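You operate a simulated robot arm through the tools that you are given. There is no shell and no other tool. Be economical: measure what you need, move in short steps, check, and stop when the job is done.

You run a simulated two-armed robot. Do the job below in one go: nothing can be reset, and whatever is moved stays where it is left.

Task
Take the lid off the black steel tin and lay it down on the white end of the packing table.
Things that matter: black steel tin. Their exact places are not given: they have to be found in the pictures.

It is judged by the outcome, as a careful person would: the job done as asked, and still so three seconds after it is handed in. It fails if anything else is knocked over, pushed out of place, dropped, spilled or broken. Lids that push on must go on centred and level and be pressed home; caps that screw on are set level and turned clockwise until they are tight.

Robot
Two 7-joint arms with two-finger parallel grippers on one trunk, on a base that drives. Base frame: it is fixed to the floor where the robot stands at the start and does not move with it; the origin is under the middle of the robot, x ahead of it, y to its left, z up; the surface under the hand at the start is at about z = 760. Lengths are in mm, angles in degrees, forces in N, time in s.
The left shoulder is at the start at [50, 165, 1105], the right one opposite. With the tool pointing down near the work surface each hand reaches from about 180 to 680 mm from the robot's upright axis, wherever it stands, measured 20 degrees to its own side. Payload 3.91 kg a hand.
The tool frame of a hand sits at the grasp point between the pads (the TCP): z along the fingers, y along the line on which they close. The tips reach 30 mm beyond it. Largest opening 110 mm; finger width 20, thickness 10; the body of the gripper, 48 by 112 mm, starts 55 mm behind the TCP.
Orientation is told as [roll, pitch, yaw] about the base's x, y, z axes, in that order, counted from this pose: with the fingers straight down and closing along the base's y, the tool's x points along the base's -x, its y along +y and its z along -z.

Tools
- The arms move only by the tool arm_command. It takes "left_plan", "right_plan" or both (then of equal length, played together; a hand with none holds still); each is a list of rows, each a list of 7 numbers: the turn, a rotation vector about the tool's x, y, z in degrees, then the shift along the tool's x, y, z in mm, then the opening, from 0 (shut) to 1 (fully open). In form: [[wx, wy, wz, tx, ty, tz, gripper], ...]. A call has 1 to 8 rows; each row shifts and turns the commanded pose from where the row before left it, along the tool's axes as they then stand. Rows are played at 5 a second. More than 50 mm and 8.6 degrees between two rows, or a gripper value outside its range, and nothing of the call is played. Where a pose cannot be reached the arm comes as near as it can. A force on the tool above 40 N (or 10 N above the force at the start of the call, whichever is more), or a blocked arm, ends the call early, and 0.2 s more pass. The fingers move at their own pace (about 45 mm/s each) and stop on an object; they squeeze with about 39 N. The grip force told is the motor's: it shows also when the fingers shut on nothing. Time passes only in rows, and 0.2 s behind the last, so rows that do not move let the fingers close. It gives the time, the measured TCP pose, the force on the tool (base axes), the opening and the grip force at its end, in the units of the frame above (readings bear some noise), with the torque about the TCP (base axes, N m) and any sound that the robot's microphone picked up.
- Cameras (640 x 400 px; columns grow to the right, rows downward): "scene" is now at [116, 0.4, 1293]; the picture's right is [0.14, -0.99, 0.00], its down [-0.47, -0.07, -0.88] and it looks along [0.87, 0.12, -0.47] (base axes); focal length 278 px, centre (320, 200). "left" rides on the left gripper at [72, -17, -103] in its tool frame; the picture's right is [0.23, 0.97, 0.00], its down [-0.76, 0.18, -0.62] and it looks along [-0.61, 0.14, 0.78] (tool axes); focal length 222 px, centre (320, 200). "right" rides on the right gripper at [72, 17, -103] in its tool frame; the picture's right is [-0.23, 0.97, 0.00], its down [-0.76, -0.18, -0.62] and it looks along [-0.61, -0.14, 0.78] (tool axes); focal length 222 px, centre (320, 200).
- grab_frame(camera): a new picture of that camera. It takes no simulated time.
- move_column(by): slides the trunk up (or, below 0, down) by that many mm; the arms and the scene camera ride with it, the base frame stays. It gives what a move gives, with no picture.
- base_move(legs): drives the robot by 1 to 6 legs, each [ahead, left, turn to the left] in mm, mm and degrees, along the robot's own axes; the way and the turn of a leg run together, so that a leg with both is an arc; at most 1500 mm and 180 degrees a leg. The arms and the cameras ride along, it lands a little off, and it stops where it bumps. It gives what a move gives.
- turn_head(pan, tilt): turns the head with the scene camera to pan (to the left, within 80 degrees either way) and tilt (down, from -29 to 69), counted from straight ahead of the robot. It gives what a move gives.
- point_at(camera, pixels): for up to 12 pixels [column, row] of the newest picture of that camera ("zoom" is the newest enlarged one), the place [x, y, z] in the base frame of the surface seen there, good to about 3 mm, but the place of the scene camera against the robot may be out by one fixed shift of up to 18 mm in any direction. It takes no simulated time.
- enlarge(camera, box): a new picture of the part [left, top, right, bottom] of that camera's present view, enlarged. It takes no simulated time.
- hand_in(): hands the job in; it is judged then, once.

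Go step by step. Measure first, check grasps and placings, and put right what went wrong. The budget is 80 turns and 78 pictures, counting those below and the enlarged ones. Unless the task says otherwise, let go and move clear before handing in, and close with one line.

The tools are called after "Call:" as name(argument=value, ...) on one line, values as JSON. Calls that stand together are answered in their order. arm_command: Moves the arms, as the interface text tells. Its arguments: {"type":"object","properties":{"left_plan":{"type":"array","items":{"type":"array","items":{"type":"number"}}},"right_plan":{"type":"array","items":{"type":"array","items":{"type":"number"}}}},"required":[]} The other tools are called the same way: move_column (by) slides the trunk up or down; base_move (legs) drives the base; turn_head (pan, tilt) turns the head that bears the scene camera; grab_frame (camera) takes a picture; point_at (camera, pixels) gives the place of the surface under pixels of a picture; enlarge (camera, box) takes an enlarged picture of a part of a camera's view; hand_in () hands the job in.

At the start:

```text
t: 0.0
left_tcp_pos: [387.2, 152.7, 1108.0]
left_tcp_rot: [0.1, -0.1, 0.1]
left_contact_force: [0.3, -0.4, 0.6]
left_torque: [-0.02, 0.03, -0.01]
left_grip_width: 109.9
left_grasp_force: 0.1
right_tcp_pos: [475.2, -204.0, 1035.2]
right_tcp_rot: [0.0, 0.0, 0.1]
right_contact_force: [-0.9, 0.4, 0.5]
right_torque: [0.01, 0.03, 0.01]
right_grip_width: 110.0
right_grasp_force: 0.0
trunk travel left (down, up): [-325.0, 178.0]
robot x, y, heading: [-3.5, -2.4, 0.1]
head pan, tilt: [8.1, 28.1]
```

scene: 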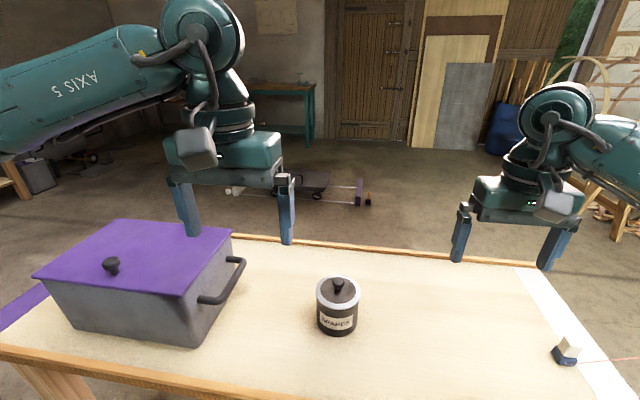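
right: 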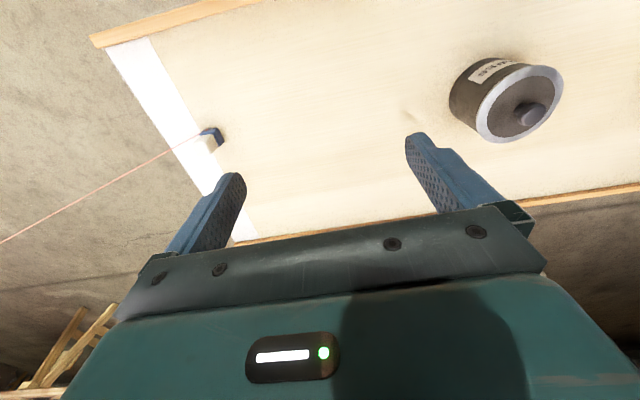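
left: 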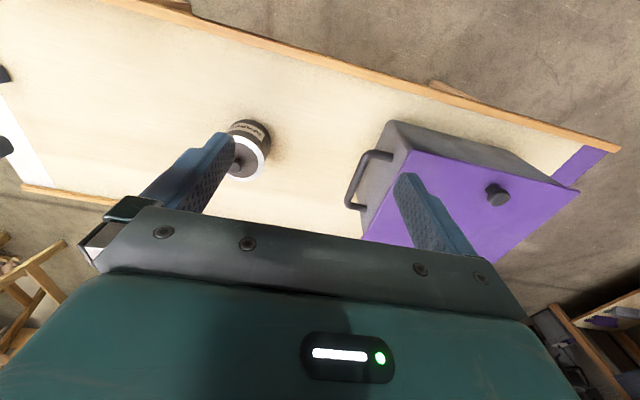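

The black tin with a knobbed lid is at about (338,305) in the scene, and the white end is the strip at the right, (580,330). I'll enlarge and measure both.

Call:
enlarge(camera="scene", box=[290, 260, 390, 350])

Call:
point_at(camera="scene", pixels=[[338, 281], [338, 290], [320, 294], [357, 294], [338, 302], [338, 333], [338, 342], [540, 290], [600, 385], [567, 345], [520, 268], [570, 290]])

Call:
point_at(camera="right", pixels=[[532, 112], [500, 125], [478, 130], [557, 85], [520, 142], [130, 60], [215, 190], [213, 135], [160, 100], [105, 50], [148, 40], [180, 110]])

```text
4.44 times, centred on (340, 305) of scene
```

zoom: 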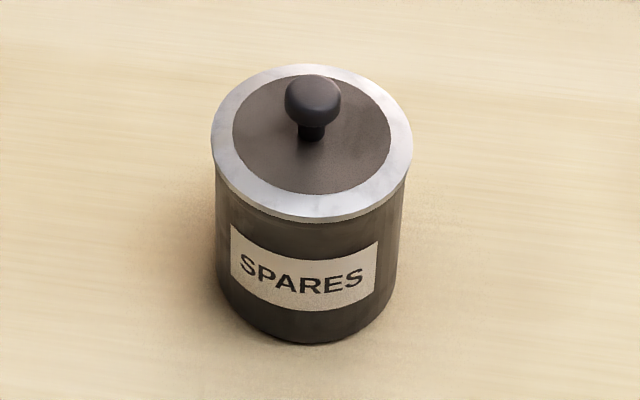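

```text
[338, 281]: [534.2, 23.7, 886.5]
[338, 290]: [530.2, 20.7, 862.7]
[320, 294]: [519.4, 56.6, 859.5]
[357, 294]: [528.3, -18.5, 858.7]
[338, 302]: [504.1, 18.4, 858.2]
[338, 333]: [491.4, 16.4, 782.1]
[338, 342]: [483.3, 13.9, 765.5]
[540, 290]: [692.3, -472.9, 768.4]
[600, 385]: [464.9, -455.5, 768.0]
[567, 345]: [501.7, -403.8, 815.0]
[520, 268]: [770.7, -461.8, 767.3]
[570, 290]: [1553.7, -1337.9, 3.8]
```

```text
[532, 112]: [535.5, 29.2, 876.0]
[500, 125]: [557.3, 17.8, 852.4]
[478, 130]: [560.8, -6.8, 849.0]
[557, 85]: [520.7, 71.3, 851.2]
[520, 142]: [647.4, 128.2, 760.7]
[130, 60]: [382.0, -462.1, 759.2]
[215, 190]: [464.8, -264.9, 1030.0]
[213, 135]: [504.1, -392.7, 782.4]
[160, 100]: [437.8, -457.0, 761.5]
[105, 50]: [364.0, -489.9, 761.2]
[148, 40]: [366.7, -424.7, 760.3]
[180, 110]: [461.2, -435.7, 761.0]
```

The lid's rim is about z 850 with its knob top near 877, around (532,28), by the wrist camera. Next I'll look closely at the white strip and at the small device on it.

Call:
enlarge(camera="right", box=[80, 10, 300, 150])

Call:
enlarge(camera="scene", box=[500, 250, 640, 400])

```text
2.86 times, centred on (190, 80) of right
```

zoom: 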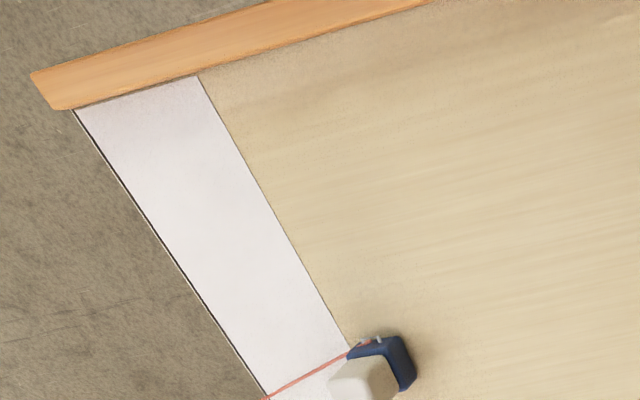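

```text
2.67 times, centred on (570, 325) of scene
```

zoom: 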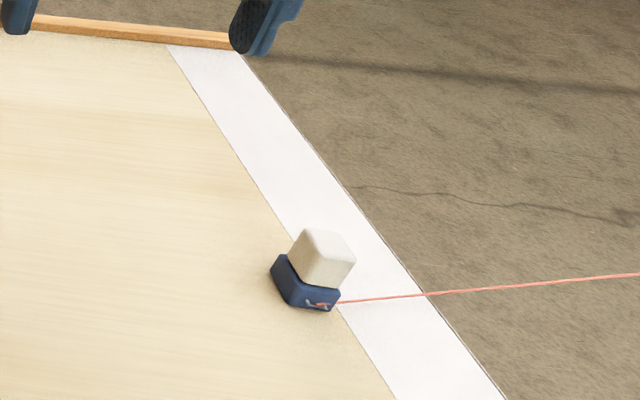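

A taut red string runs from the block across the strip, so I need to keep well away from it. I'll measure the strip's edges and the string.

Call:
point_at(camera="zoom", pixels=[[180, 52], [235, 57], [225, 135], [300, 145], [260, 200], [350, 210], [275, 210], [380, 298], [500, 288], [345, 262], [335, 308], [630, 275]])

Call:
turn_head(pan=-50, tilt=35)

Call:
grab_frame(camera="scene")

```text
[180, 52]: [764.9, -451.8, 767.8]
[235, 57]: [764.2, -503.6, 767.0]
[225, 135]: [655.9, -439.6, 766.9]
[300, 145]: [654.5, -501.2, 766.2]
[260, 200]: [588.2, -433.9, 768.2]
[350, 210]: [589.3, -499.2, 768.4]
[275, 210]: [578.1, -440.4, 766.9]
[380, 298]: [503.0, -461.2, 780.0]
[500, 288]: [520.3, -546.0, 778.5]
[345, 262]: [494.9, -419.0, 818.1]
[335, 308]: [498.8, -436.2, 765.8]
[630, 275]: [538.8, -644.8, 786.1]
```

```text
t: 1.3
left_tcp_pos: [389.1, 152.6, 1107.4]
left_tcp_rot: [0.0, 0.0, 0.1]
left_contact_force: [0.7, 1.4, 0.2]
left_torque: [-0.01, -0.02, -0.02]
left_grip_width: 110.0
left_grasp_force: 0.0
right_tcp_pos: [474.1, -203.7, 1035.1]
right_tcp_rot: [0.0, -0.1, 0.0]
right_contact_force: [0.3, 0.7, -0.2]
right_torque: [-0.01, 0.0, -0.05]
right_grip_width: 109.8
right_grasp_force: 0.1
trunk travel left (down, up): [-325.0, 178.0]
robot x, y, heading: [-2.2, 1.0, 0.0]
head pan, tilt: [-50.0, 35.0]
```

```text
71 pictures are left
```

scene: 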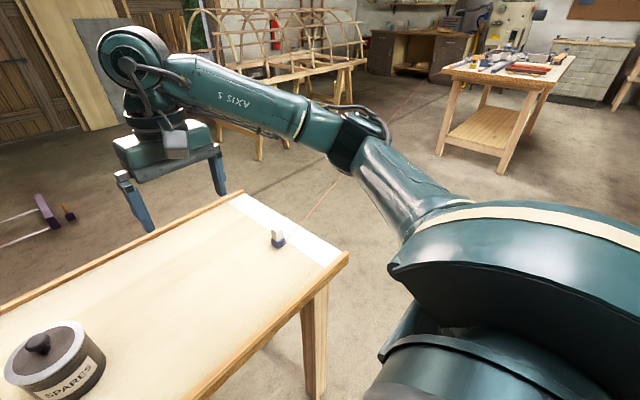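

The string rises slowly from z≈770 away to the right from x≈500, so I'll lay the lid on the strip well beyond it, near x≈610, where there is free space. First I'll bring the right hand over in line with the tin and shift the left hand aside.

Call:
arm_command(left_plan=[[0, 0, 0, 0, 20, 0, 1], [0, 0, 0, 0, 20, 0, 1], [0, 0, 0, 0, 20, 0, 1], [0, 0, 0, 0, 20, 0, 1], [0, 0, 0, 0, 0, 0, 1], [0, 0, 0, 0, 0, 0, 1]], right_plan=[[0, 0, 0, 0, 46, 0, 0.6], [0, 0, 0, 0, 46, 0, 0.6], [0, 0, 0, 0, 46, 0, 0.6], [0, 0, 0, 0, 46, 0, 0.6], [0, 0, 0, 0, 46, 0, 0.6], [0, 0, 0, 0, 0, 0, 0.6]])

Call:
grab_frame(camera="right")

```text
t: 2.7
left_tcp_pos: [385.7, 232.6, 1105.9]
left_tcp_rot: [0.0, -0.1, 0.1]
left_contact_force: [-0.1, -1.0, 0.7]
left_torque: [-0.03, 0.0, -0.03]
left_grip_width: 110.0
left_grasp_force: 0.1
right_tcp_pos: [474.9, 25.3, 1035.5]
right_tcp_rot: [0.0, 0.0, -0.1]
right_contact_force: [0.0, 0.3, -0.3]
right_torque: [0.0, 0.0, 0.0]
right_grip_width: 66.1
right_grasp_force: 0.0
trunk travel left (down, up): [-325.0, 178.0]
robot x, y, heading: [1.6, 2.9, -0.1]
head pan, tilt: [-50.0, 35.0]
```

```text
70 pictures are left
```

right: 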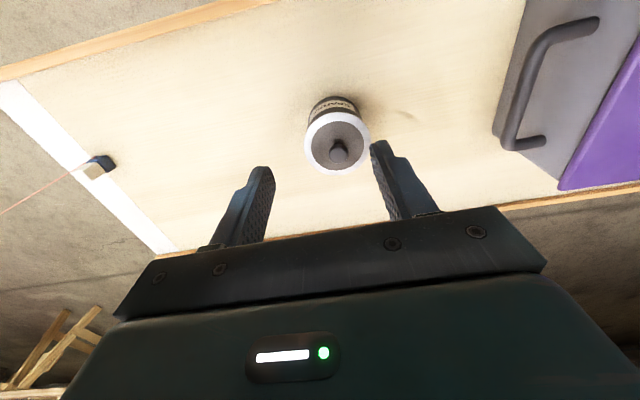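

The tin is in clear view at (337,140), the knob at (340,152). I'll measure the rim and the knob at higher zoom.

Call:
enlarge(camera="right", box=[295, 90, 385, 180])

```text
4.44 times, centred on (340, 135) of right
```

zoom: 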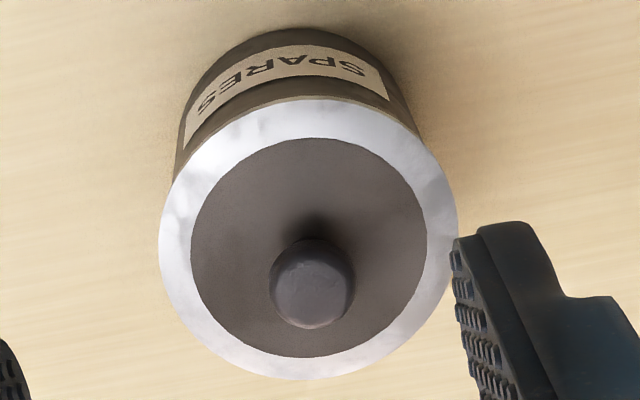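

Call:
point_at(camera="zoom", pixels=[[312, 288], [278, 285], [345, 285], [312, 250], [312, 318], [168, 240], [450, 240], [305, 105], [305, 370], [210, 250], [410, 250], [320, 225]])

```text
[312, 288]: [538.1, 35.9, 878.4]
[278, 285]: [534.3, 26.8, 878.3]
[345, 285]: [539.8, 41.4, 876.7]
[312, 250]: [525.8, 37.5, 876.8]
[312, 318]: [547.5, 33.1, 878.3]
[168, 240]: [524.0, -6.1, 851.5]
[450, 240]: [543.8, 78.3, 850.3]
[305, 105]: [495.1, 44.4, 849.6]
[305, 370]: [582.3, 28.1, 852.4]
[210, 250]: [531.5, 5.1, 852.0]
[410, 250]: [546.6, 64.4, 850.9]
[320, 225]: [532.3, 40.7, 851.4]
```

Knob centre is about (537,35.5) with its top at z 878, and the lid top is at z 851 with a radius near 44. I'll move above the knob and come down to z≈905 first.

Call:
arm_command(right_plan=[[0, 0, 0, -31, 5, 0, 0.55], [0, 0, 0, -31, 5.2, 0, 0.55], [0, 0, 0, 0, 0, 40, 0.55], [0, 0, 0, 0, 0, 40, 0.55], [0, 0, 0, 0, 0, 40, 0.55], [0, 0, 0, 0, 0, 10, 0.55], [0, 0, 0, 0, 0, 0, 0.55]])

Call:
grab_frame(camera="right")

```text
t: 4.3
left_tcp_pos: [388.1, 231.4, 1106.8]
left_tcp_rot: [0.0, -0.1, 0.1]
left_contact_force: [0.3, 0.1, -1.1]
left_torque: [0.0, -0.01, 0.0]
left_grip_width: 109.9
left_grasp_force: 0.1
right_tcp_pos: [536.4, 38.3, 904.4]
right_tcp_rot: [0.0, 0.0, 0.0]
right_contact_force: [0.8, -0.2, -0.3]
right_torque: [-0.04, 0.0, -0.02]
right_grip_width: 60.5
right_grasp_force: 0.1
trunk travel left (down, up): [-325.0, 178.0]
robot x, y, heading: [0.9, -0.6, 0.4]
head pan, tilt: [-50.0, 35.0]
```

```text
68 pictures are left
```

right: 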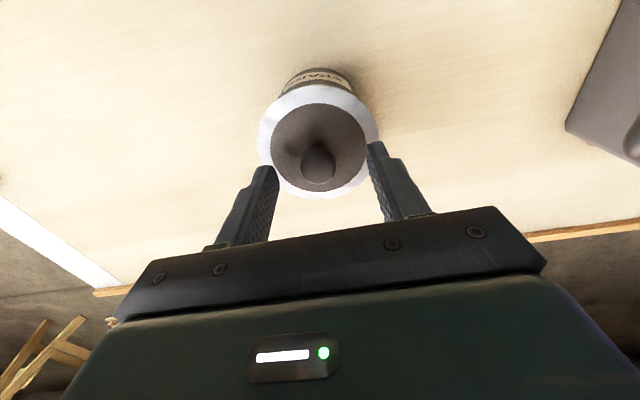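

The knob at (318,163) sits right between the pads and lines up with the tips. I'll go down 18 mm and close.

Call:
arm_command(right_plan=[[0, 0, 0, 0, 0, 9, 0.55], [0, 0, 0, 0, 0, 9, 0.5], [0, 0, 0, 0, 0, 0, 0.3], [0, 0, 0, 0, 0, 0, 0.1], [0, 0, 0, 0, 0, 0, 0.1], [0, 0, 0, 0, 0, 0, 0.1]])

Call:
grab_frame(camera="right")

```text
t: 5.7
left_tcp_pos: [388.0, 231.9, 1105.8]
left_tcp_rot: [0.0, -0.1, 0.1]
left_contact_force: [-0.1, -0.7, -0.6]
left_torque: [0.0, -0.01, -0.01]
left_grip_width: 110.1
left_grasp_force: 0.0
right_tcp_pos: [536.5, 37.1, 886.7]
right_tcp_rot: [0.0, 0.0, -0.1]
right_contact_force: [0.6, -0.9, 0.3]
right_torque: [-0.01, -0.02, -0.05]
right_grip_width: 23.7
right_grasp_force: 38.9
trunk travel left (down, up): [-325.0, 178.0]
robot x, y, heading: [2.1, -0.0, -0.1]
head pan, tilt: [-50.0, 35.0]
```

```text
67 pictures are left
```

right: 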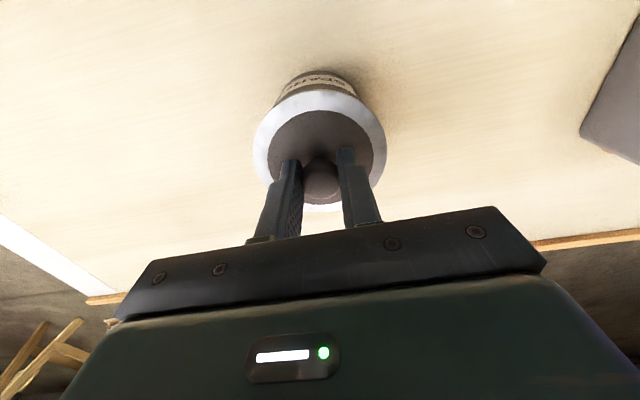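

The grip holds the knob at 23.7 mm with 39 N. I'll lift by small steps and watch the force.

Call:
arm_command(right_plan=[[0, 0, 0, 0, 0, -2, 0.1], [0, 0, 0, 0, 0, -2, 0.1], [0, 0, 0, 0, 0, -2, 0.1], [0, 0, 0, 0, 0, 0, 0.1]])

Call:
enlarge(camera="right", box=[230, 50, 410, 230])

```text
t: 6.7
left_tcp_pos: [386.3, 232.7, 1107.5]
left_tcp_rot: [0.0, -0.1, 0.1]
left_contact_force: [-1.0, -0.1, -0.5]
left_torque: [-0.01, -0.02, 0.0]
left_grip_width: 109.9
left_grasp_force: 0.0
right_tcp_pos: [537.5, 36.6, 892.3]
right_tcp_rot: [0.0, 0.0, 0.0]
right_contact_force: [0.1, 0.3, -1.9]
right_torque: [0.01, 0.0, -0.02]
right_grip_width: 23.1
right_grasp_force: 38.6
trunk travel left (down, up): [-325.0, 178.0]
robot x, y, heading: [-0.0, 0.5, 0.2]
head pan, tilt: [-50.0, 35.0]
```

```text
2.22 times, centred on (320, 140) of right
```

zoom: 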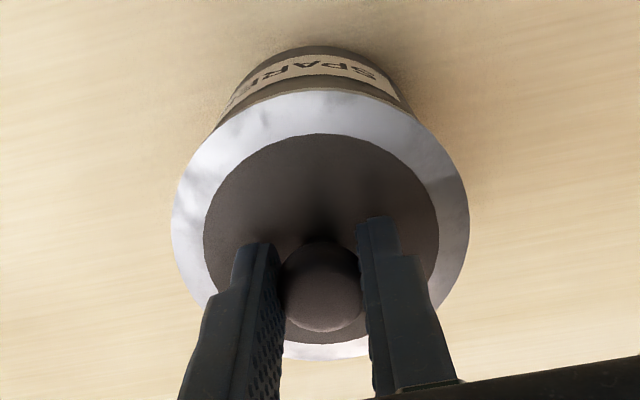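

Only about 2 N of load shows, so the lid seems to be coming off freely. I'll lift 24 mm more and check from the head camera.

Call:
arm_command(right_plan=[[0, 0, 0, 0, 0, -6, 0.1], [0, 0, 0, 0, 0, -6, 0.1], [0, 0, 0, 0, 0, -6, 0.1], [0, 0, 0, 0, 0, -6, 0.1], [0, 0, 0, 0, 0, 0, 0.1]])

Call:
turn_head(pan=-10, tilt=35)

Call:
grab_frame(camera="scene")

```text
t: 7.9
left_tcp_pos: [387.6, 232.6, 1105.6]
left_tcp_rot: [0.0, -0.1, 0.0]
left_contact_force: [0.3, -0.5, -0.4]
left_torque: [-0.04, -0.01, -0.01]
left_grip_width: 110.0
left_grasp_force: 0.1
right_tcp_pos: [536.4, 36.0, 916.6]
right_tcp_rot: [0.0, 0.0, 0.0]
right_contact_force: [-0.6, -0.5, -1.8]
right_torque: [-0.01, 0.01, -0.02]
right_grip_width: 23.4
right_grasp_force: 39.3
trunk travel left (down, up): [-325.0, 178.0]
robot x, y, heading: [1.4, 0.8, -0.1]
head pan, tilt: [-50.0, 35.0]
```

```text
t: 8.9
left_tcp_pos: [387.5, 233.0, 1106.0]
left_tcp_rot: [0.0, -0.1, 0.0]
left_contact_force: [0.2, 0.2, 0.0]
left_torque: [0.02, -0.01, -0.01]
left_grip_width: 110.1
left_grasp_force: 0.1
right_tcp_pos: [536.4, 36.2, 915.8]
right_tcp_rot: [0.0, 0.1, 0.0]
right_contact_force: [-0.2, 0.2, -1.6]
right_torque: [0.01, 0.03, 0.01]
right_grip_width: 23.7
right_grasp_force: 39.3
trunk travel left (down, up): [-325.0, 178.0]
robot x, y, heading: [3.1, -1.6, 0.0]
head pan, tilt: [-10.0, 35.0]
```

```text
65 pictures are left
```

scene: 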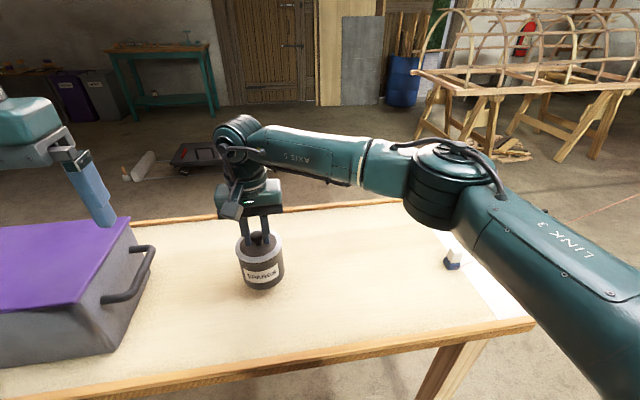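

Call:
enlarge(camera="scene", box=[210, 200, 310, 300])

Call:
point_at(camera="scene", pixels=[[430, 225], [440, 160], [360, 185], [470, 235], [520, 300], [260, 289]])

```text
4.00 times, centred on (260, 250) of scene
```

zoom: 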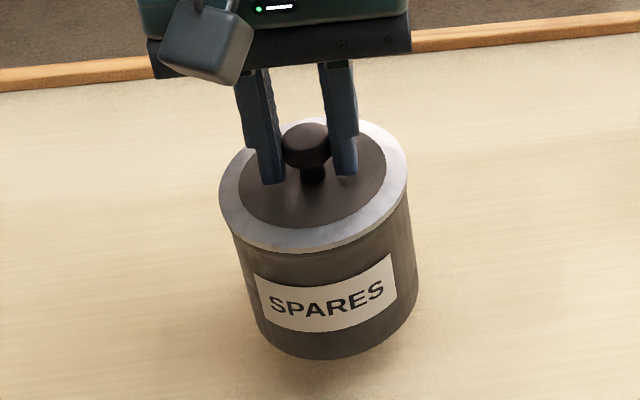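

```text
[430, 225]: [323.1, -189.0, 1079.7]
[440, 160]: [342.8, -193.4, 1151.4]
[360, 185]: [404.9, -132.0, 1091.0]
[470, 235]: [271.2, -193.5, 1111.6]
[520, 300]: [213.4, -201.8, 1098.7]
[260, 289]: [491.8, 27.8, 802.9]
```

The enlarged view shows the whole tin hanging, body bottom off the table: the lid is a tight fit, so the body must be held by the other hand. I'll set the tin back down exactly where it stood.

Call:
arm_command(right_plan=[[0, 0, 0, 0, 0, 8, 0.1], [0, 0, 0, 0, 0, 8, 0.1], [0, 0, 0, 0, 0, 6, 0.1], [0, 0, 0, 0, 0, 3, 0.1], [0, 0, 0, 0, 0, 2, 0.1], [0, 0, 0, 0, 0, 2, 0.1], [0, 0, 0, 0, 0, 1, 0.1], [0, 0, 0, 0, 0, 0, 0.1]])

Call:
enlarge(camera="scene", box=[210, 200, 310, 300])

```text
t: 10.8
left_tcp_pos: [388.6, 232.5, 1106.4]
left_tcp_rot: [-0.1, -0.1, 0.0]
left_contact_force: [-0.2, -0.5, 1.0]
left_torque: [-0.02, -0.05, 0.0]
left_grip_width: 110.0
left_grasp_force: 0.1
right_tcp_pos: [536.8, 35.8, 887.4]
right_tcp_rot: [0.1, 0.1, 0.0]
right_contact_force: [0.2, -1.2, 2.7]
right_torque: [0.02, -0.04, -0.02]
right_grip_width: 23.4
right_grasp_force: 38.8
trunk travel left (down, up): [-325.0, 178.0]
robot x, y, heading: [-0.5, 2.0, 0.1]
head pan, tilt: [-10.0, 35.0]
```

```text
4.00 times, centred on (260, 250) of scene
```

zoom: 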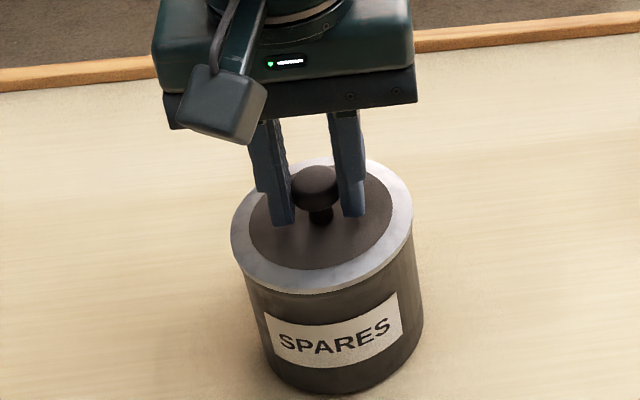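

The tin is seated again (the up force is 2.7 N). I'll let the knob go and back the right hand up and away to the right, then tilt the left hand by 60° so it can grip the tin body from the near side.

Call:
arm_command(right_plan=[[0, 0, 0, 0, 0, 0, 0.25], [0, 0, 0, 0, 0, 0, 0.5], [0, 0, 0, 0, 0, 0, 0.55], [0, 0, 0, 0, 0, -40, 0.55], [0, 0, 0, 0, 0, -45, 0.55], [0, 0, 0, 0, -45, -45, 0.55], [0, 0, 0, 0, -50, 0, 0.55], [0, 0, 0, 0, -50, 0, 0.55]], left_plan=[[0, -8.5, 0, 0, 0, 0, 1], [0, -8.5, 0, 0, 0, 0, 1], [0, -8.5, 0, 0, 0, 0, 1], [0, -8.5, 0, 0, 0, 0, 1], [0, -8.5, 0, 0, 0, 0, 1], [0, -8.5, 0, 0, 0, 0, 1], [0, -8.5, 0, 0, 0, 0, 1], [0, -0.5, 0, 0, 0, 0, 1]])

Call:
turn_head(pan=10, tilt=30)

Call:
grab_frame(camera="scene")

Call:
grab_frame(camera="right")

```text
refused: row 6 steps farther than a row can; nothing moved
```

```text
t: 11.6
left_tcp_pos: [387.4, 232.9, 1107.0]
left_tcp_rot: [0.0, 0.0, 0.1]
left_contact_force: [0.1, 0.0, -0.1]
left_torque: [-0.05, 0.0, -0.01]
left_grip_width: 110.0
left_grasp_force: 0.1
right_tcp_pos: [536.5, 36.2, 887.1]
right_tcp_rot: [0.0, 0.0, 0.0]
right_contact_force: [0.1, -1.6, 4.0]
right_torque: [-0.01, -0.09, -0.03]
right_grip_width: 23.8
right_grasp_force: 38.9
trunk travel left (down, up): [-325.0, 178.0]
robot x, y, heading: [-1.3, 0.7, -0.1]
head pan, tilt: [10.0, 30.0]
```

```text
62 pictures are left
```

scene: 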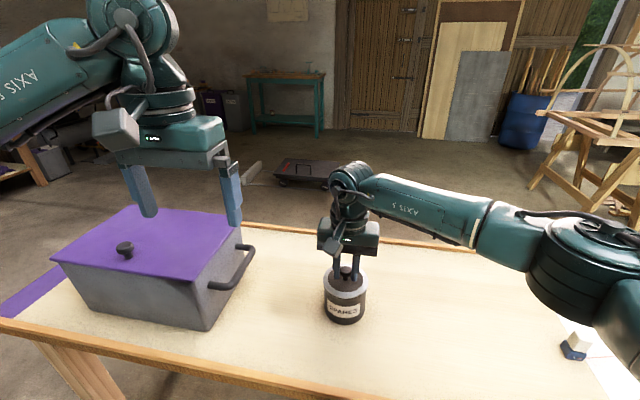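

```text
61 pictures are left
```

right: 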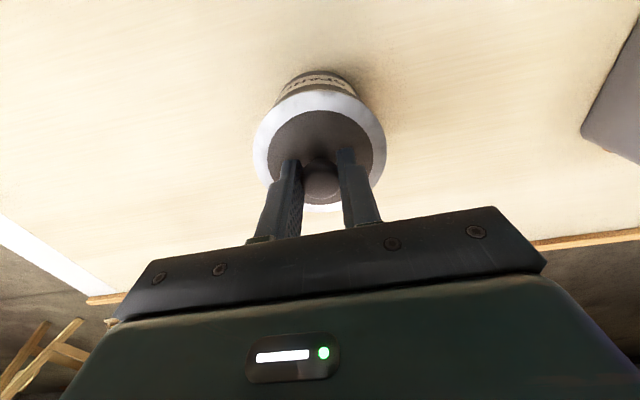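

That call was refused because one row's step was too long; nothing moved. I'll repeat it with shorter steps.

Call:
arm_command(right_plan=[[0, 0, 0, 0, 0, 0, 0.25], [0, 0, 0, 0, 0, 0, 0.5], [0, 0, 0, 0, 0, 0, 0.55], [0, 0, 0, 0, 0, -40, 0.55], [0, 0, 0, 0, 0, -45, 0.55], [0, 0, 0, 0, 0, -45, 0.55], [0, 0, 0, 0, -48, 0, 0.55], [0, 0, 0, 0, -48, 0, 0.55]], left_plan=[[0, -8.5, 0, 0, 0, 0, 1], [0, -8.5, 0, 0, 0, 0, 1], [0, -8.5, 0, 0, 0, 0, 1], [0, -8.5, 0, 0, 0, 0, 1], [0, -8.5, 0, 0, 0, 0, 1], [0, -8.5, 0, 0, 0, 0, 1], [0, -8.5, 0, 0, 0, 0, 1], [0, -0.5, 0, 0, 0, 0, 1]])

Call:
grab_frame(camera="scene")

Call:
grab_frame(camera="right")

```text
t: 13.4
left_tcp_pos: [412.5, 233.6, 1122.3]
left_tcp_rot: [0.0, -60.0, 0.0]
left_contact_force: [1.4, 0.5, 0.2]
left_torque: [-0.04, 0.0, 0.0]
left_grip_width: 110.2
left_grasp_force: 0.0
left hand out of reach, approached as far as the arm can: row 7
right_tcp_pos: [536.2, -60.0, 1017.7]
right_tcp_rot: [0.2, 0.0, 0.0]
right_contact_force: [0.3, 0.2, 0.3]
right_torque: [-0.01, -0.03, 0.03]
right_grip_width: 60.6
right_grasp_force: 0.0
trunk travel left (down, up): [-325.0, 178.0]
robot x, y, heading: [-2.1, 0.9, 0.0]
head pan, tilt: [10.0, 30.0]
```

```text
60 pictures are left
```

scene: 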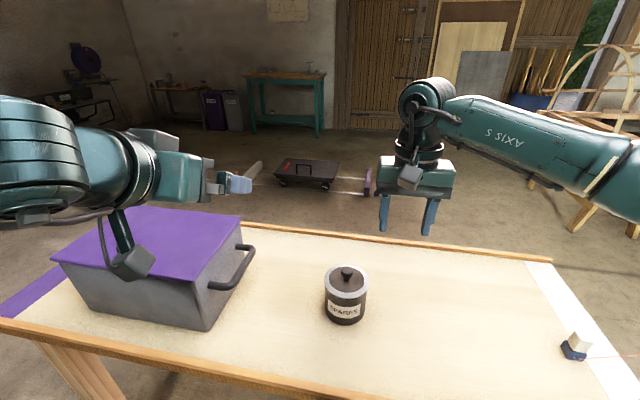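

```text
59 pictures are left
```

right: 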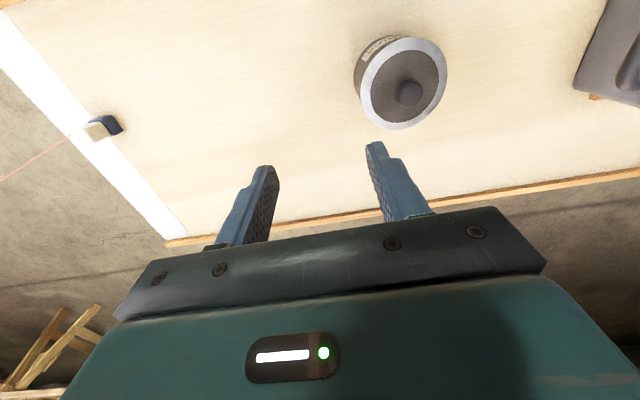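

The left hand is now tilted 60° and the tin stands freely at (402,84) in the right view. I'll re-measure the tin, and the pot's near side for clearance.

Call:
point_at(camera="right", pixels=[[410, 93], [362, 95], [445, 72], [400, 127], [415, 40], [385, 45]])

Call:
point_at(camera="scene", pixels=[[347, 272], [327, 285], [367, 285], [345, 322], [205, 328], [190, 285], [230, 285], [252, 250], [242, 222]])

```text
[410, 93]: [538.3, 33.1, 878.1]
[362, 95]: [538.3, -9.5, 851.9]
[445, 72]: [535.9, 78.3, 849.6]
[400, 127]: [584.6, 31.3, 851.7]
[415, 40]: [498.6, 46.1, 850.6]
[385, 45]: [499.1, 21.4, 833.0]
```

```text
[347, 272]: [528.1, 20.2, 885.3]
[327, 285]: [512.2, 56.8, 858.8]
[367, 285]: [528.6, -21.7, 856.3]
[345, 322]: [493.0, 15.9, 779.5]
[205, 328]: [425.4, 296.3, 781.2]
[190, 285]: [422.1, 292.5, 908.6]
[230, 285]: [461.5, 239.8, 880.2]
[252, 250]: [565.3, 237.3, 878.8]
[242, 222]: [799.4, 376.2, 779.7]
```

The tin is still at about (537,35). I'll bring the left hand halfway towards the pre-grasp point in front of the tin and look.

Call:
arm_command(left_plan=[[0, 0, 0, 25.8, -24.6, 17, 1], [0, 0, 0, 25.8, -24.6, 17, 1], [0, 0, 0, 25.8, -24.6, 17, 1], [0, 0, 0, 25.8, -24.6, 17, 1], [0, 0, 0, 0, 0, 0, 1]])

Call:
grab_frame(camera="scene")

```text
t: 14.6
left_tcp_pos: [436.5, 132.0, 1002.6]
left_tcp_rot: [-0.1, -60.2, 0.0]
left_contact_force: [0.1, -0.5, 1.3]
left_torque: [-0.01, -0.06, 0.0]
left_grip_width: 109.7
left_grasp_force: 0.1
left hand out of reach, approached as far as the arm can: row 1, 2
right_tcp_pos: [536.2, -58.7, 1016.9]
right_tcp_rot: [0.0, 0.0, 0.0]
right_contact_force: [-0.3, -0.5, 0.3]
right_torque: [0.04, 0.01, -0.02]
right_grip_width: 60.5
right_grasp_force: 0.1
trunk travel left (down, up): [-325.0, 178.0]
robot x, y, heading: [1.0, -0.8, -0.1]
head pan, tilt: [10.0, 30.0]
```

```text
58 pictures are left
```

scene: 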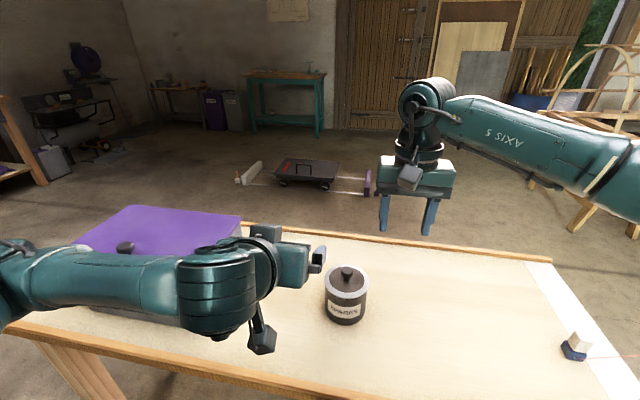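

The forearm now sweeps in from the left in front of the pot; I'll measure its clearance over the pot and the table.

Call:
point_at(camera="scene", pixels=[[150, 310], [60, 310], [215, 330], [262, 345], [125, 248], [150, 250], [20, 325], [80, 262], [300, 265], [120, 316]])

```text
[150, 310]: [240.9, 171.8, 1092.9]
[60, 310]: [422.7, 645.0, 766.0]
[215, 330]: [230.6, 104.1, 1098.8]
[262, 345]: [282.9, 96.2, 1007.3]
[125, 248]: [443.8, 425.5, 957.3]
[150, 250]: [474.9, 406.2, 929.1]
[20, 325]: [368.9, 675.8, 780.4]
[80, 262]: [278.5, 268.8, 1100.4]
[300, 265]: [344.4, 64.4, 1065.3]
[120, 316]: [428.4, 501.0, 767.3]
```

Forearm is at z≈1095, x≈240, clear of the pot. I'll continue to the pre-grasp point.

Call:
arm_command(left_plan=[[0, 0, 0, 28.8, -24, 13.9, 1], [0, 0, 0, 28.8, -24, 13.9, 1], [0, 0, 0, 28.8, -24, 13.9, 1], [0, 0, 0, 28.8, -24, 13.9, 1], [0, 0, 0, 0, 0, 0, 1]])

Call:
grab_frame(camera="scene")

Call:
grab_frame(camera="left")

```text
t: 15.8
left_tcp_pos: [424.8, 35.7, 874.5]
left_tcp_rot: [-0.1, -60.1, 0.2]
left_contact_force: [0.2, -0.3, -0.3]
left_torque: [-0.01, 0.03, 0.04]
left_grip_width: 110.0
left_grasp_force: 0.1
right_tcp_pos: [536.0, -59.4, 1017.3]
right_tcp_rot: [0.0, 0.0, 0.0]
right_contact_force: [0.2, 0.7, -0.6]
right_torque: [-0.01, 0.01, 0.0]
right_grip_width: 60.6
right_grasp_force: 0.0
trunk travel left (down, up): [-325.0, 178.0]
robot x, y, heading: [1.0, 1.3, -0.1]
head pan, tilt: [10.0, 30.0]
```

```text
57 pictures are left
```

scene: 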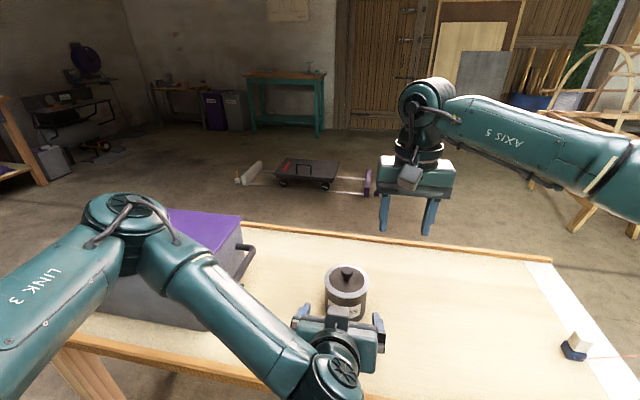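

```text
56 pictures are left
```

left: 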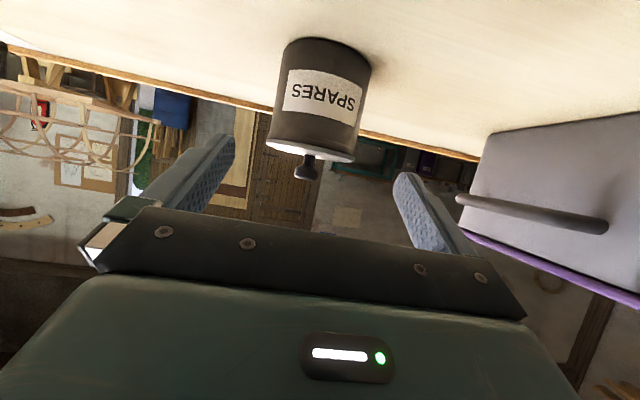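

The tin is centred between the left fingers (tin about (318,95), fingers 232 and 405). The elbow is near the pot's lid, so I'll check it before advancing.

Call:
point_at(camera="scene", pixels=[[125, 205], [130, 265], [150, 275], [170, 280], [190, 225], [150, 240], [200, 320], [240, 360], [110, 290]])

Call:
enlarge(camera="scene", box=[60, 180, 280, 350])

```text
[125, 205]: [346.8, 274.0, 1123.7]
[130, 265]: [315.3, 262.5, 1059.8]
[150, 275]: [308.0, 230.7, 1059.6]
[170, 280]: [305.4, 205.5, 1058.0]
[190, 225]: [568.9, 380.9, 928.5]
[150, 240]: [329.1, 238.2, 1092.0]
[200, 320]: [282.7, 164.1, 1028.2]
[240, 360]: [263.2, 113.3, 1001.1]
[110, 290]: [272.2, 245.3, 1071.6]
```

```text
2.35 times, centred on (170, 265) of scene
```

zoom: 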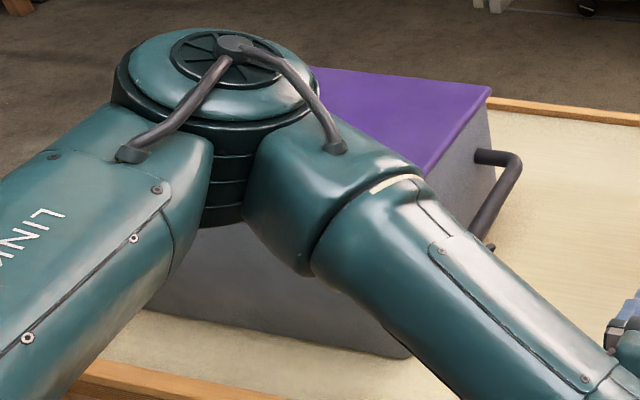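

Elbow is around z 1060–1120 against a pot lid at about 925; there's room. I'll advance half the way along the fingers and check again.

Call:
arm_command(left_plan=[[0, 0, 0, 0, 0, 20, 1], [0, 0, 0, 0, 0, 20, 1], [0, 0, 0, 0, 0, 20, 1], [0, 0, 0, 0, 0, 0, 1]])

Call:
grab_frame(camera="scene")

Call:
grab_frame(camera="left")

Call:
grab_frame(camera="right")

```text
t: 16.8
left_tcp_pos: [477.9, 34.9, 846.7]
left_tcp_rot: [-0.1, -60.0, 0.1]
left_contact_force: [-1.0, 0.4, -0.3]
left_torque: [0.0, 0.0, 0.01]
left_grip_width: 110.0
left_grasp_force: 0.0
right_tcp_pos: [536.1, -59.6, 1016.5]
right_tcp_rot: [0.0, 0.0, 0.0]
right_contact_force: [0.2, 0.0, 1.1]
right_torque: [0.02, -0.01, 0.0]
right_grip_width: 60.7
right_grasp_force: 0.1
trunk travel left (down, up): [-325.0, 178.0]
robot x, y, heading: [1.4, -0.7, 0.1]
head pan, tilt: [10.0, 30.0]
```

```text
54 pictures are left
```

scene: 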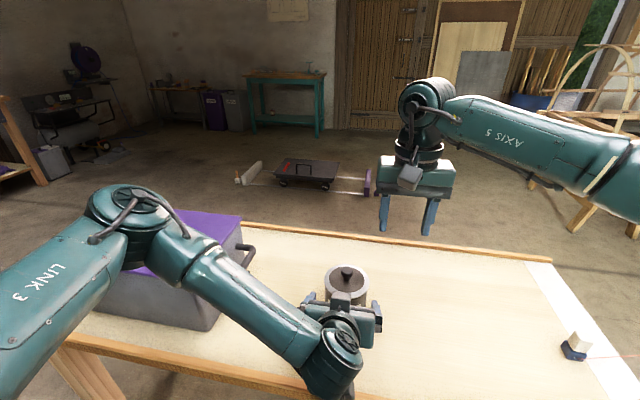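

```text
53 pictures are left
```

left: 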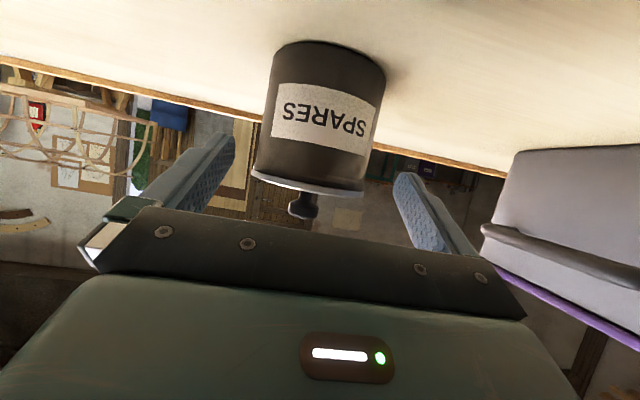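

```text
52 pictures are left
```

right: 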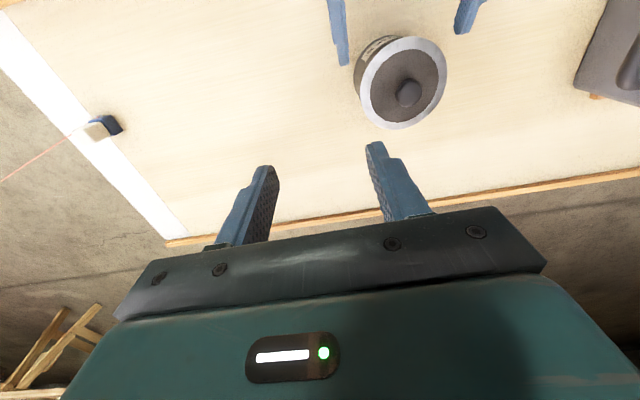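

The fingers straddle the tin evenly. I'll advance another 50 mm in small steps, watching force, then look.

Call:
arm_command(left_plan=[[0, 0, 0, 0, 0, 13, 1], [0, 0, 0, 0, 0, 13, 1], [0, 0, 0, 0, 0, 12, 1], [0, 0, 0, 0, 0, 12, 1], [0, 0, 0, 0, 0, 0, 1]])

Call:
grab_frame(camera="left")

Call:
grab_frame(camera="right")

Call:
grab_frame(camera="scene")

```text
t: 18.0
left_tcp_pos: [520.7, 35.0, 820.9]
left_tcp_rot: [-0.1, -59.9, 0.1]
left_contact_force: [0.3, 0.1, 0.8]
left_torque: [-0.04, 0.0, -0.02]
left_grip_width: 110.3
left_grasp_force: 0.1
right_tcp_pos: [536.2, -60.8, 1016.8]
right_tcp_rot: [0.0, 0.0, 0.0]
right_contact_force: [0.0, -0.3, 0.4]
right_torque: [-0.01, -0.03, 0.02]
right_grip_width: 60.4
right_grasp_force: 0.1
trunk travel left (down, up): [-325.0, 178.0]
robot x, y, heading: [3.4, -3.2, -0.1]
head pan, tilt: [10.0, 30.0]
```

```text
51 pictures are left
```

left: 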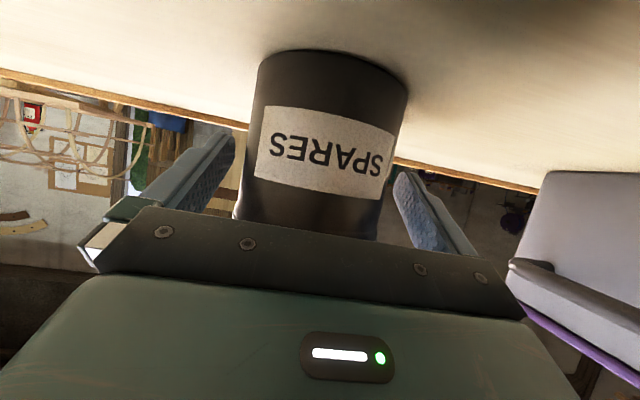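

```text
50 pictures are left
```

right: 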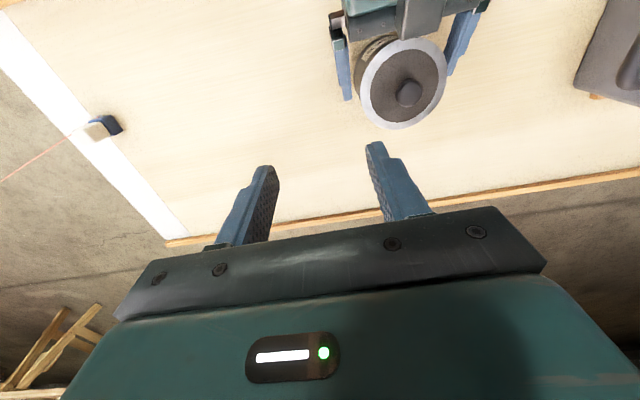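

```text
49 pictures are left
```

scene: 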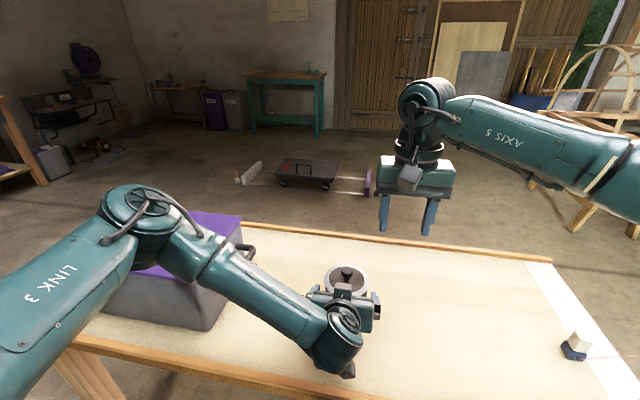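

The tin's wide point now lies between the TCP and the fingertips; 4 mm further forward still leaves the body clear of the rim. Then I'll close on the tin body.

Call:
arm_command(left_plan=[[0, 0, 0, -2, 0, 3.5, 1], [0, 0, 0, 0, 0, 0, 0.9], [0, 0, 0, 0, 0, 0, 0.8], [0, 0, 0, 0, 0, 0, 0.7], [0, 0, 0, 0, 0, 0, 0.7], [0, 0, 0, 0, 0, 0, 0.7]])

Call:
grab_frame(camera="right")

```text
t: 19.4
left_tcp_pos: [525.1, 35.8, 821.5]
left_tcp_rot: [0.0, -60.0, 0.1]
left_contact_force: [0.5, 0.1, 0.5]
left_torque: [0.01, -0.04, -0.03]
left_grip_width: 90.4
left_grasp_force: 39.7
right_tcp_pos: [536.7, -60.2, 1016.5]
right_tcp_rot: [0.0, 0.0, 0.1]
right_contact_force: [0.5, -0.7, 0.1]
right_torque: [0.01, 0.03, 0.01]
right_grip_width: 60.5
right_grasp_force: 0.0
trunk travel left (down, up): [-325.0, 178.0]
robot x, y, heading: [3.8, -0.6, 0.2]
head pan, tilt: [10.0, 30.0]
```

```text
48 pictures are left
```

right: 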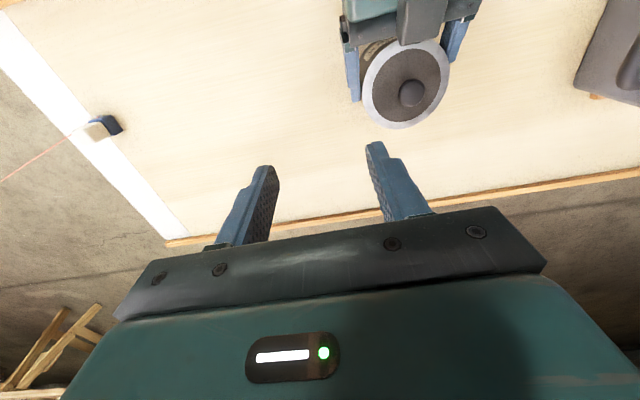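

The left hand grips the tin at 90.4 mm with 39.7 N. I'll re-measure the knob before regripping it.

Call:
enlarge(camera="right", box=[335, 30, 475, 140])

Call:
point_at(camera="right", pixels=[[411, 93], [404, 93], [418, 93], [411, 86], [411, 100], [364, 95], [448, 75], [403, 127]])

```text
3.64 times, centred on (405, 85) of right
```

zoom: 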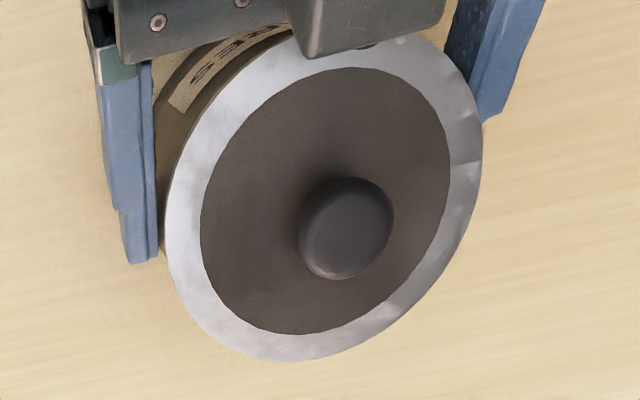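

```text
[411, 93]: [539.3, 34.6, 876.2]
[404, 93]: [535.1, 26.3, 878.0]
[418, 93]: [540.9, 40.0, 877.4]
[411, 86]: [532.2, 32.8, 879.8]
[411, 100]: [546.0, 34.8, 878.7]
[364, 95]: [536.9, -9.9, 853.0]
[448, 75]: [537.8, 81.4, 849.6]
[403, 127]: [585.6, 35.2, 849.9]
```

A dark block of the left gripper overhangs the lid's near edge in this view (zoom (370,25)). I'll measure whether it would block the lid's way up.

Call:
point_at(camera="zoom", pixels=[[310, 55], [360, 45], [430, 15], [370, 20], [300, 10], [330, 10], [410, 50], [250, 25], [350, 80], [320, 62]])

Call:
enlarge(camera="scene", box=[290, 250, 400, 390])

```text
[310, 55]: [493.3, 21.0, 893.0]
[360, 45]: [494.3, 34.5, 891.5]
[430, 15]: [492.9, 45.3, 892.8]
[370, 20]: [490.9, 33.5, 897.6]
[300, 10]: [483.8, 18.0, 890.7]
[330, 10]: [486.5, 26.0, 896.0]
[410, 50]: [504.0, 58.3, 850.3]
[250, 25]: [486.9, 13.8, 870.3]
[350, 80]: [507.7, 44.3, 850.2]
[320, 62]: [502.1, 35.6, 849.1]
```

```text
2.86 times, centred on (345, 320) of scene
```

zoom: 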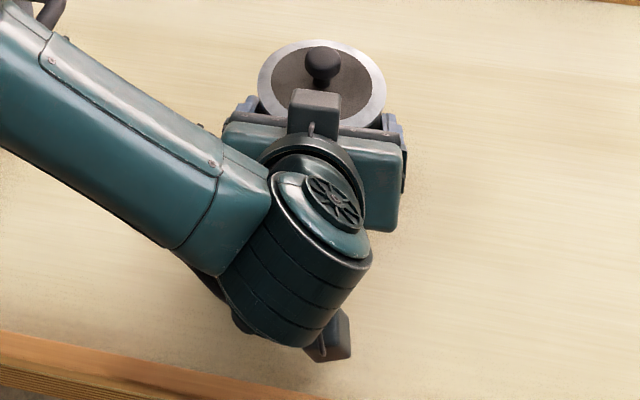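

The block's tip is at x≈494, z≈892, just grazing the lid's outline at x≈493, so after the lid frees I'd move it forward before going higher. I'll check the left wrist's height under where the right hand's camera will be (x≈465, z≈989).

Call:
point_at(camera="zoom", pixels=[[315, 95], [300, 150], [335, 190], [290, 175], [350, 240], [270, 150], [230, 160], [375, 150], [320, 60]])

```text
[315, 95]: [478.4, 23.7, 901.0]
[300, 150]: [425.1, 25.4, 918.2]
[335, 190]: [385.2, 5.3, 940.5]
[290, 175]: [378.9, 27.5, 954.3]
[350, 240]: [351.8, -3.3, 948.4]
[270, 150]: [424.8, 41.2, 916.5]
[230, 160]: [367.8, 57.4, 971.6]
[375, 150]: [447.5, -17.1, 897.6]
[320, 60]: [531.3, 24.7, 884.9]
```

Clearance is about 60 mm. Now I'll bring the right hand over the knob at (538.5,34.5), down to z≈905.

Call:
arm_command(right_plan=[[0, 0, 0, -1, 47, 0, 0.55], [0, 0, 0, -1, 47.5, 0, 0.55], [0, 0, 0, 0, 0, 40, 0.55], [0, 0, 0, 0, 0, 40, 0.55], [0, 0, 0, 0, 0, 31, 0.55], [0, 0, 0, 0, 0, 0, 0.55]])

Call:
grab_frame(camera="right")

```text
t: 20.8
left_tcp_pos: [524.3, 36.2, 821.6]
left_tcp_rot: [0.1, -60.1, 0.1]
left_contact_force: [-0.1, -0.2, 0.8]
left_torque: [-0.01, 0.01, 0.0]
left_grip_width: 90.9
left_grasp_force: 38.7
right_tcp_pos: [538.1, 35.1, 903.9]
right_tcp_rot: [0.1, -0.1, 0.0]
right_contact_force: [-0.5, 0.2, 0.6]
right_torque: [0.0, 0.0, -0.01]
right_grip_width: 60.3
right_grasp_force: 0.0
trunk travel left (down, up): [-325.0, 178.0]
robot x, y, heading: [-4.1, -5.1, -0.1]
head pan, tilt: [10.0, 30.0]
```

```text
45 pictures are left
```

right: 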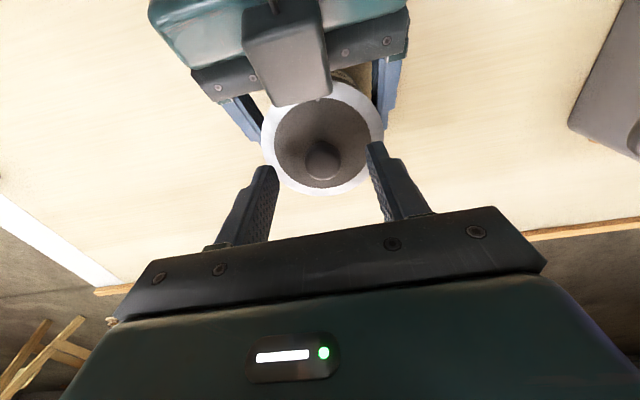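

Knob at (322,160) sits between the pads again, all clear. Going down 18 mm and closing.

Call:
arm_command(right_plan=[[0, 0, 0, 0, 0, 9, 0.55], [0, 0, 0, 0, 0, 8, 0.5], [0, 0, 0, 0, 0, 0, 0.3], [0, 0, 0, 0, 0, 0, 0.1], [0, 0, 0, 0, 0, 0, 0.1], [0, 0, 0, 0, 0, 0, 0.1]])

```text
t: 22.2
left_tcp_pos: [524.1, 35.9, 820.6]
left_tcp_rot: [0.0, -60.1, 0.1]
left_contact_force: [0.4, -0.4, 0.4]
left_torque: [-0.02, -0.01, -0.04]
left_grip_width: 90.7
left_grasp_force: 39.1
right_tcp_pos: [538.8, 33.4, 887.3]
right_tcp_rot: [0.0, 0.0, 0.0]
right_contact_force: [-0.4, -0.8, -0.9]
right_torque: [-0.03, 0.02, 0.01]
right_grip_width: 23.7
right_grasp_force: 38.9
trunk travel left (down, up): [-325.0, 178.0]
robot x, y, heading: [-0.4, 1.4, -0.1]
head pan, tilt: [10.0, 30.0]
heard: snap
```

The knob is held (23.7 mm, 39 N) and a snap was heard. Pulling up in 1.5 mm steps while the left holds.

Call:
arm_command(right_plan=[[0, 0, 0, 0, 0, -1.5, 0.1], [0, 0, 0, 0, 0, -1.5, 0.1], [0, 0, 0, 0, 0, -1.5, 0.1], [0, 0, 0, 0, 0, -1.5, 0.1], [0, 0, 0, 0, 0, 0, 0.1]])

Call:
grab_frame(camera="left")

```text
t: 23.4
left_tcp_pos: [525.3, 37.2, 820.3]
left_tcp_rot: [0.0, -60.1, 0.1]
left_contact_force: [-0.1, -0.3, 0.8]
left_torque: [0.0, -0.02, -0.01]
left_grip_width: 90.6
left_grasp_force: 38.8
right_tcp_pos: [538.5, 34.3, 894.6]
right_tcp_rot: [-0.1, 0.0, 0.0]
right_contact_force: [-0.4, 0.1, 0.3]
right_torque: [0.0, -0.04, -0.02]
right_grip_width: 23.6
right_grasp_force: 39.3
trunk travel left (down, up): [-325.0, 178.0]
robot x, y, heading: [-3.0, 1.8, 0.4]
head pan, tilt: [10.0, 30.0]
```

```text
44 pictures are left
```

left: 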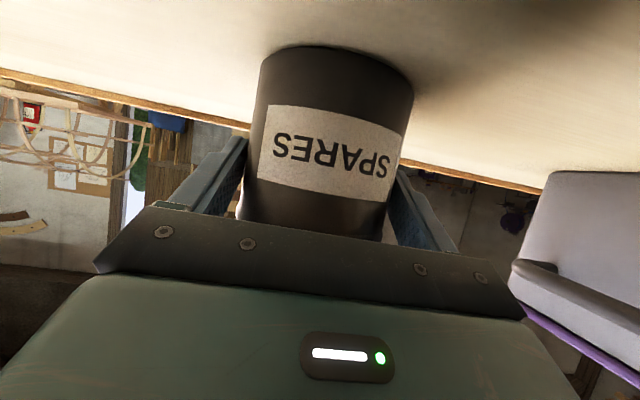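

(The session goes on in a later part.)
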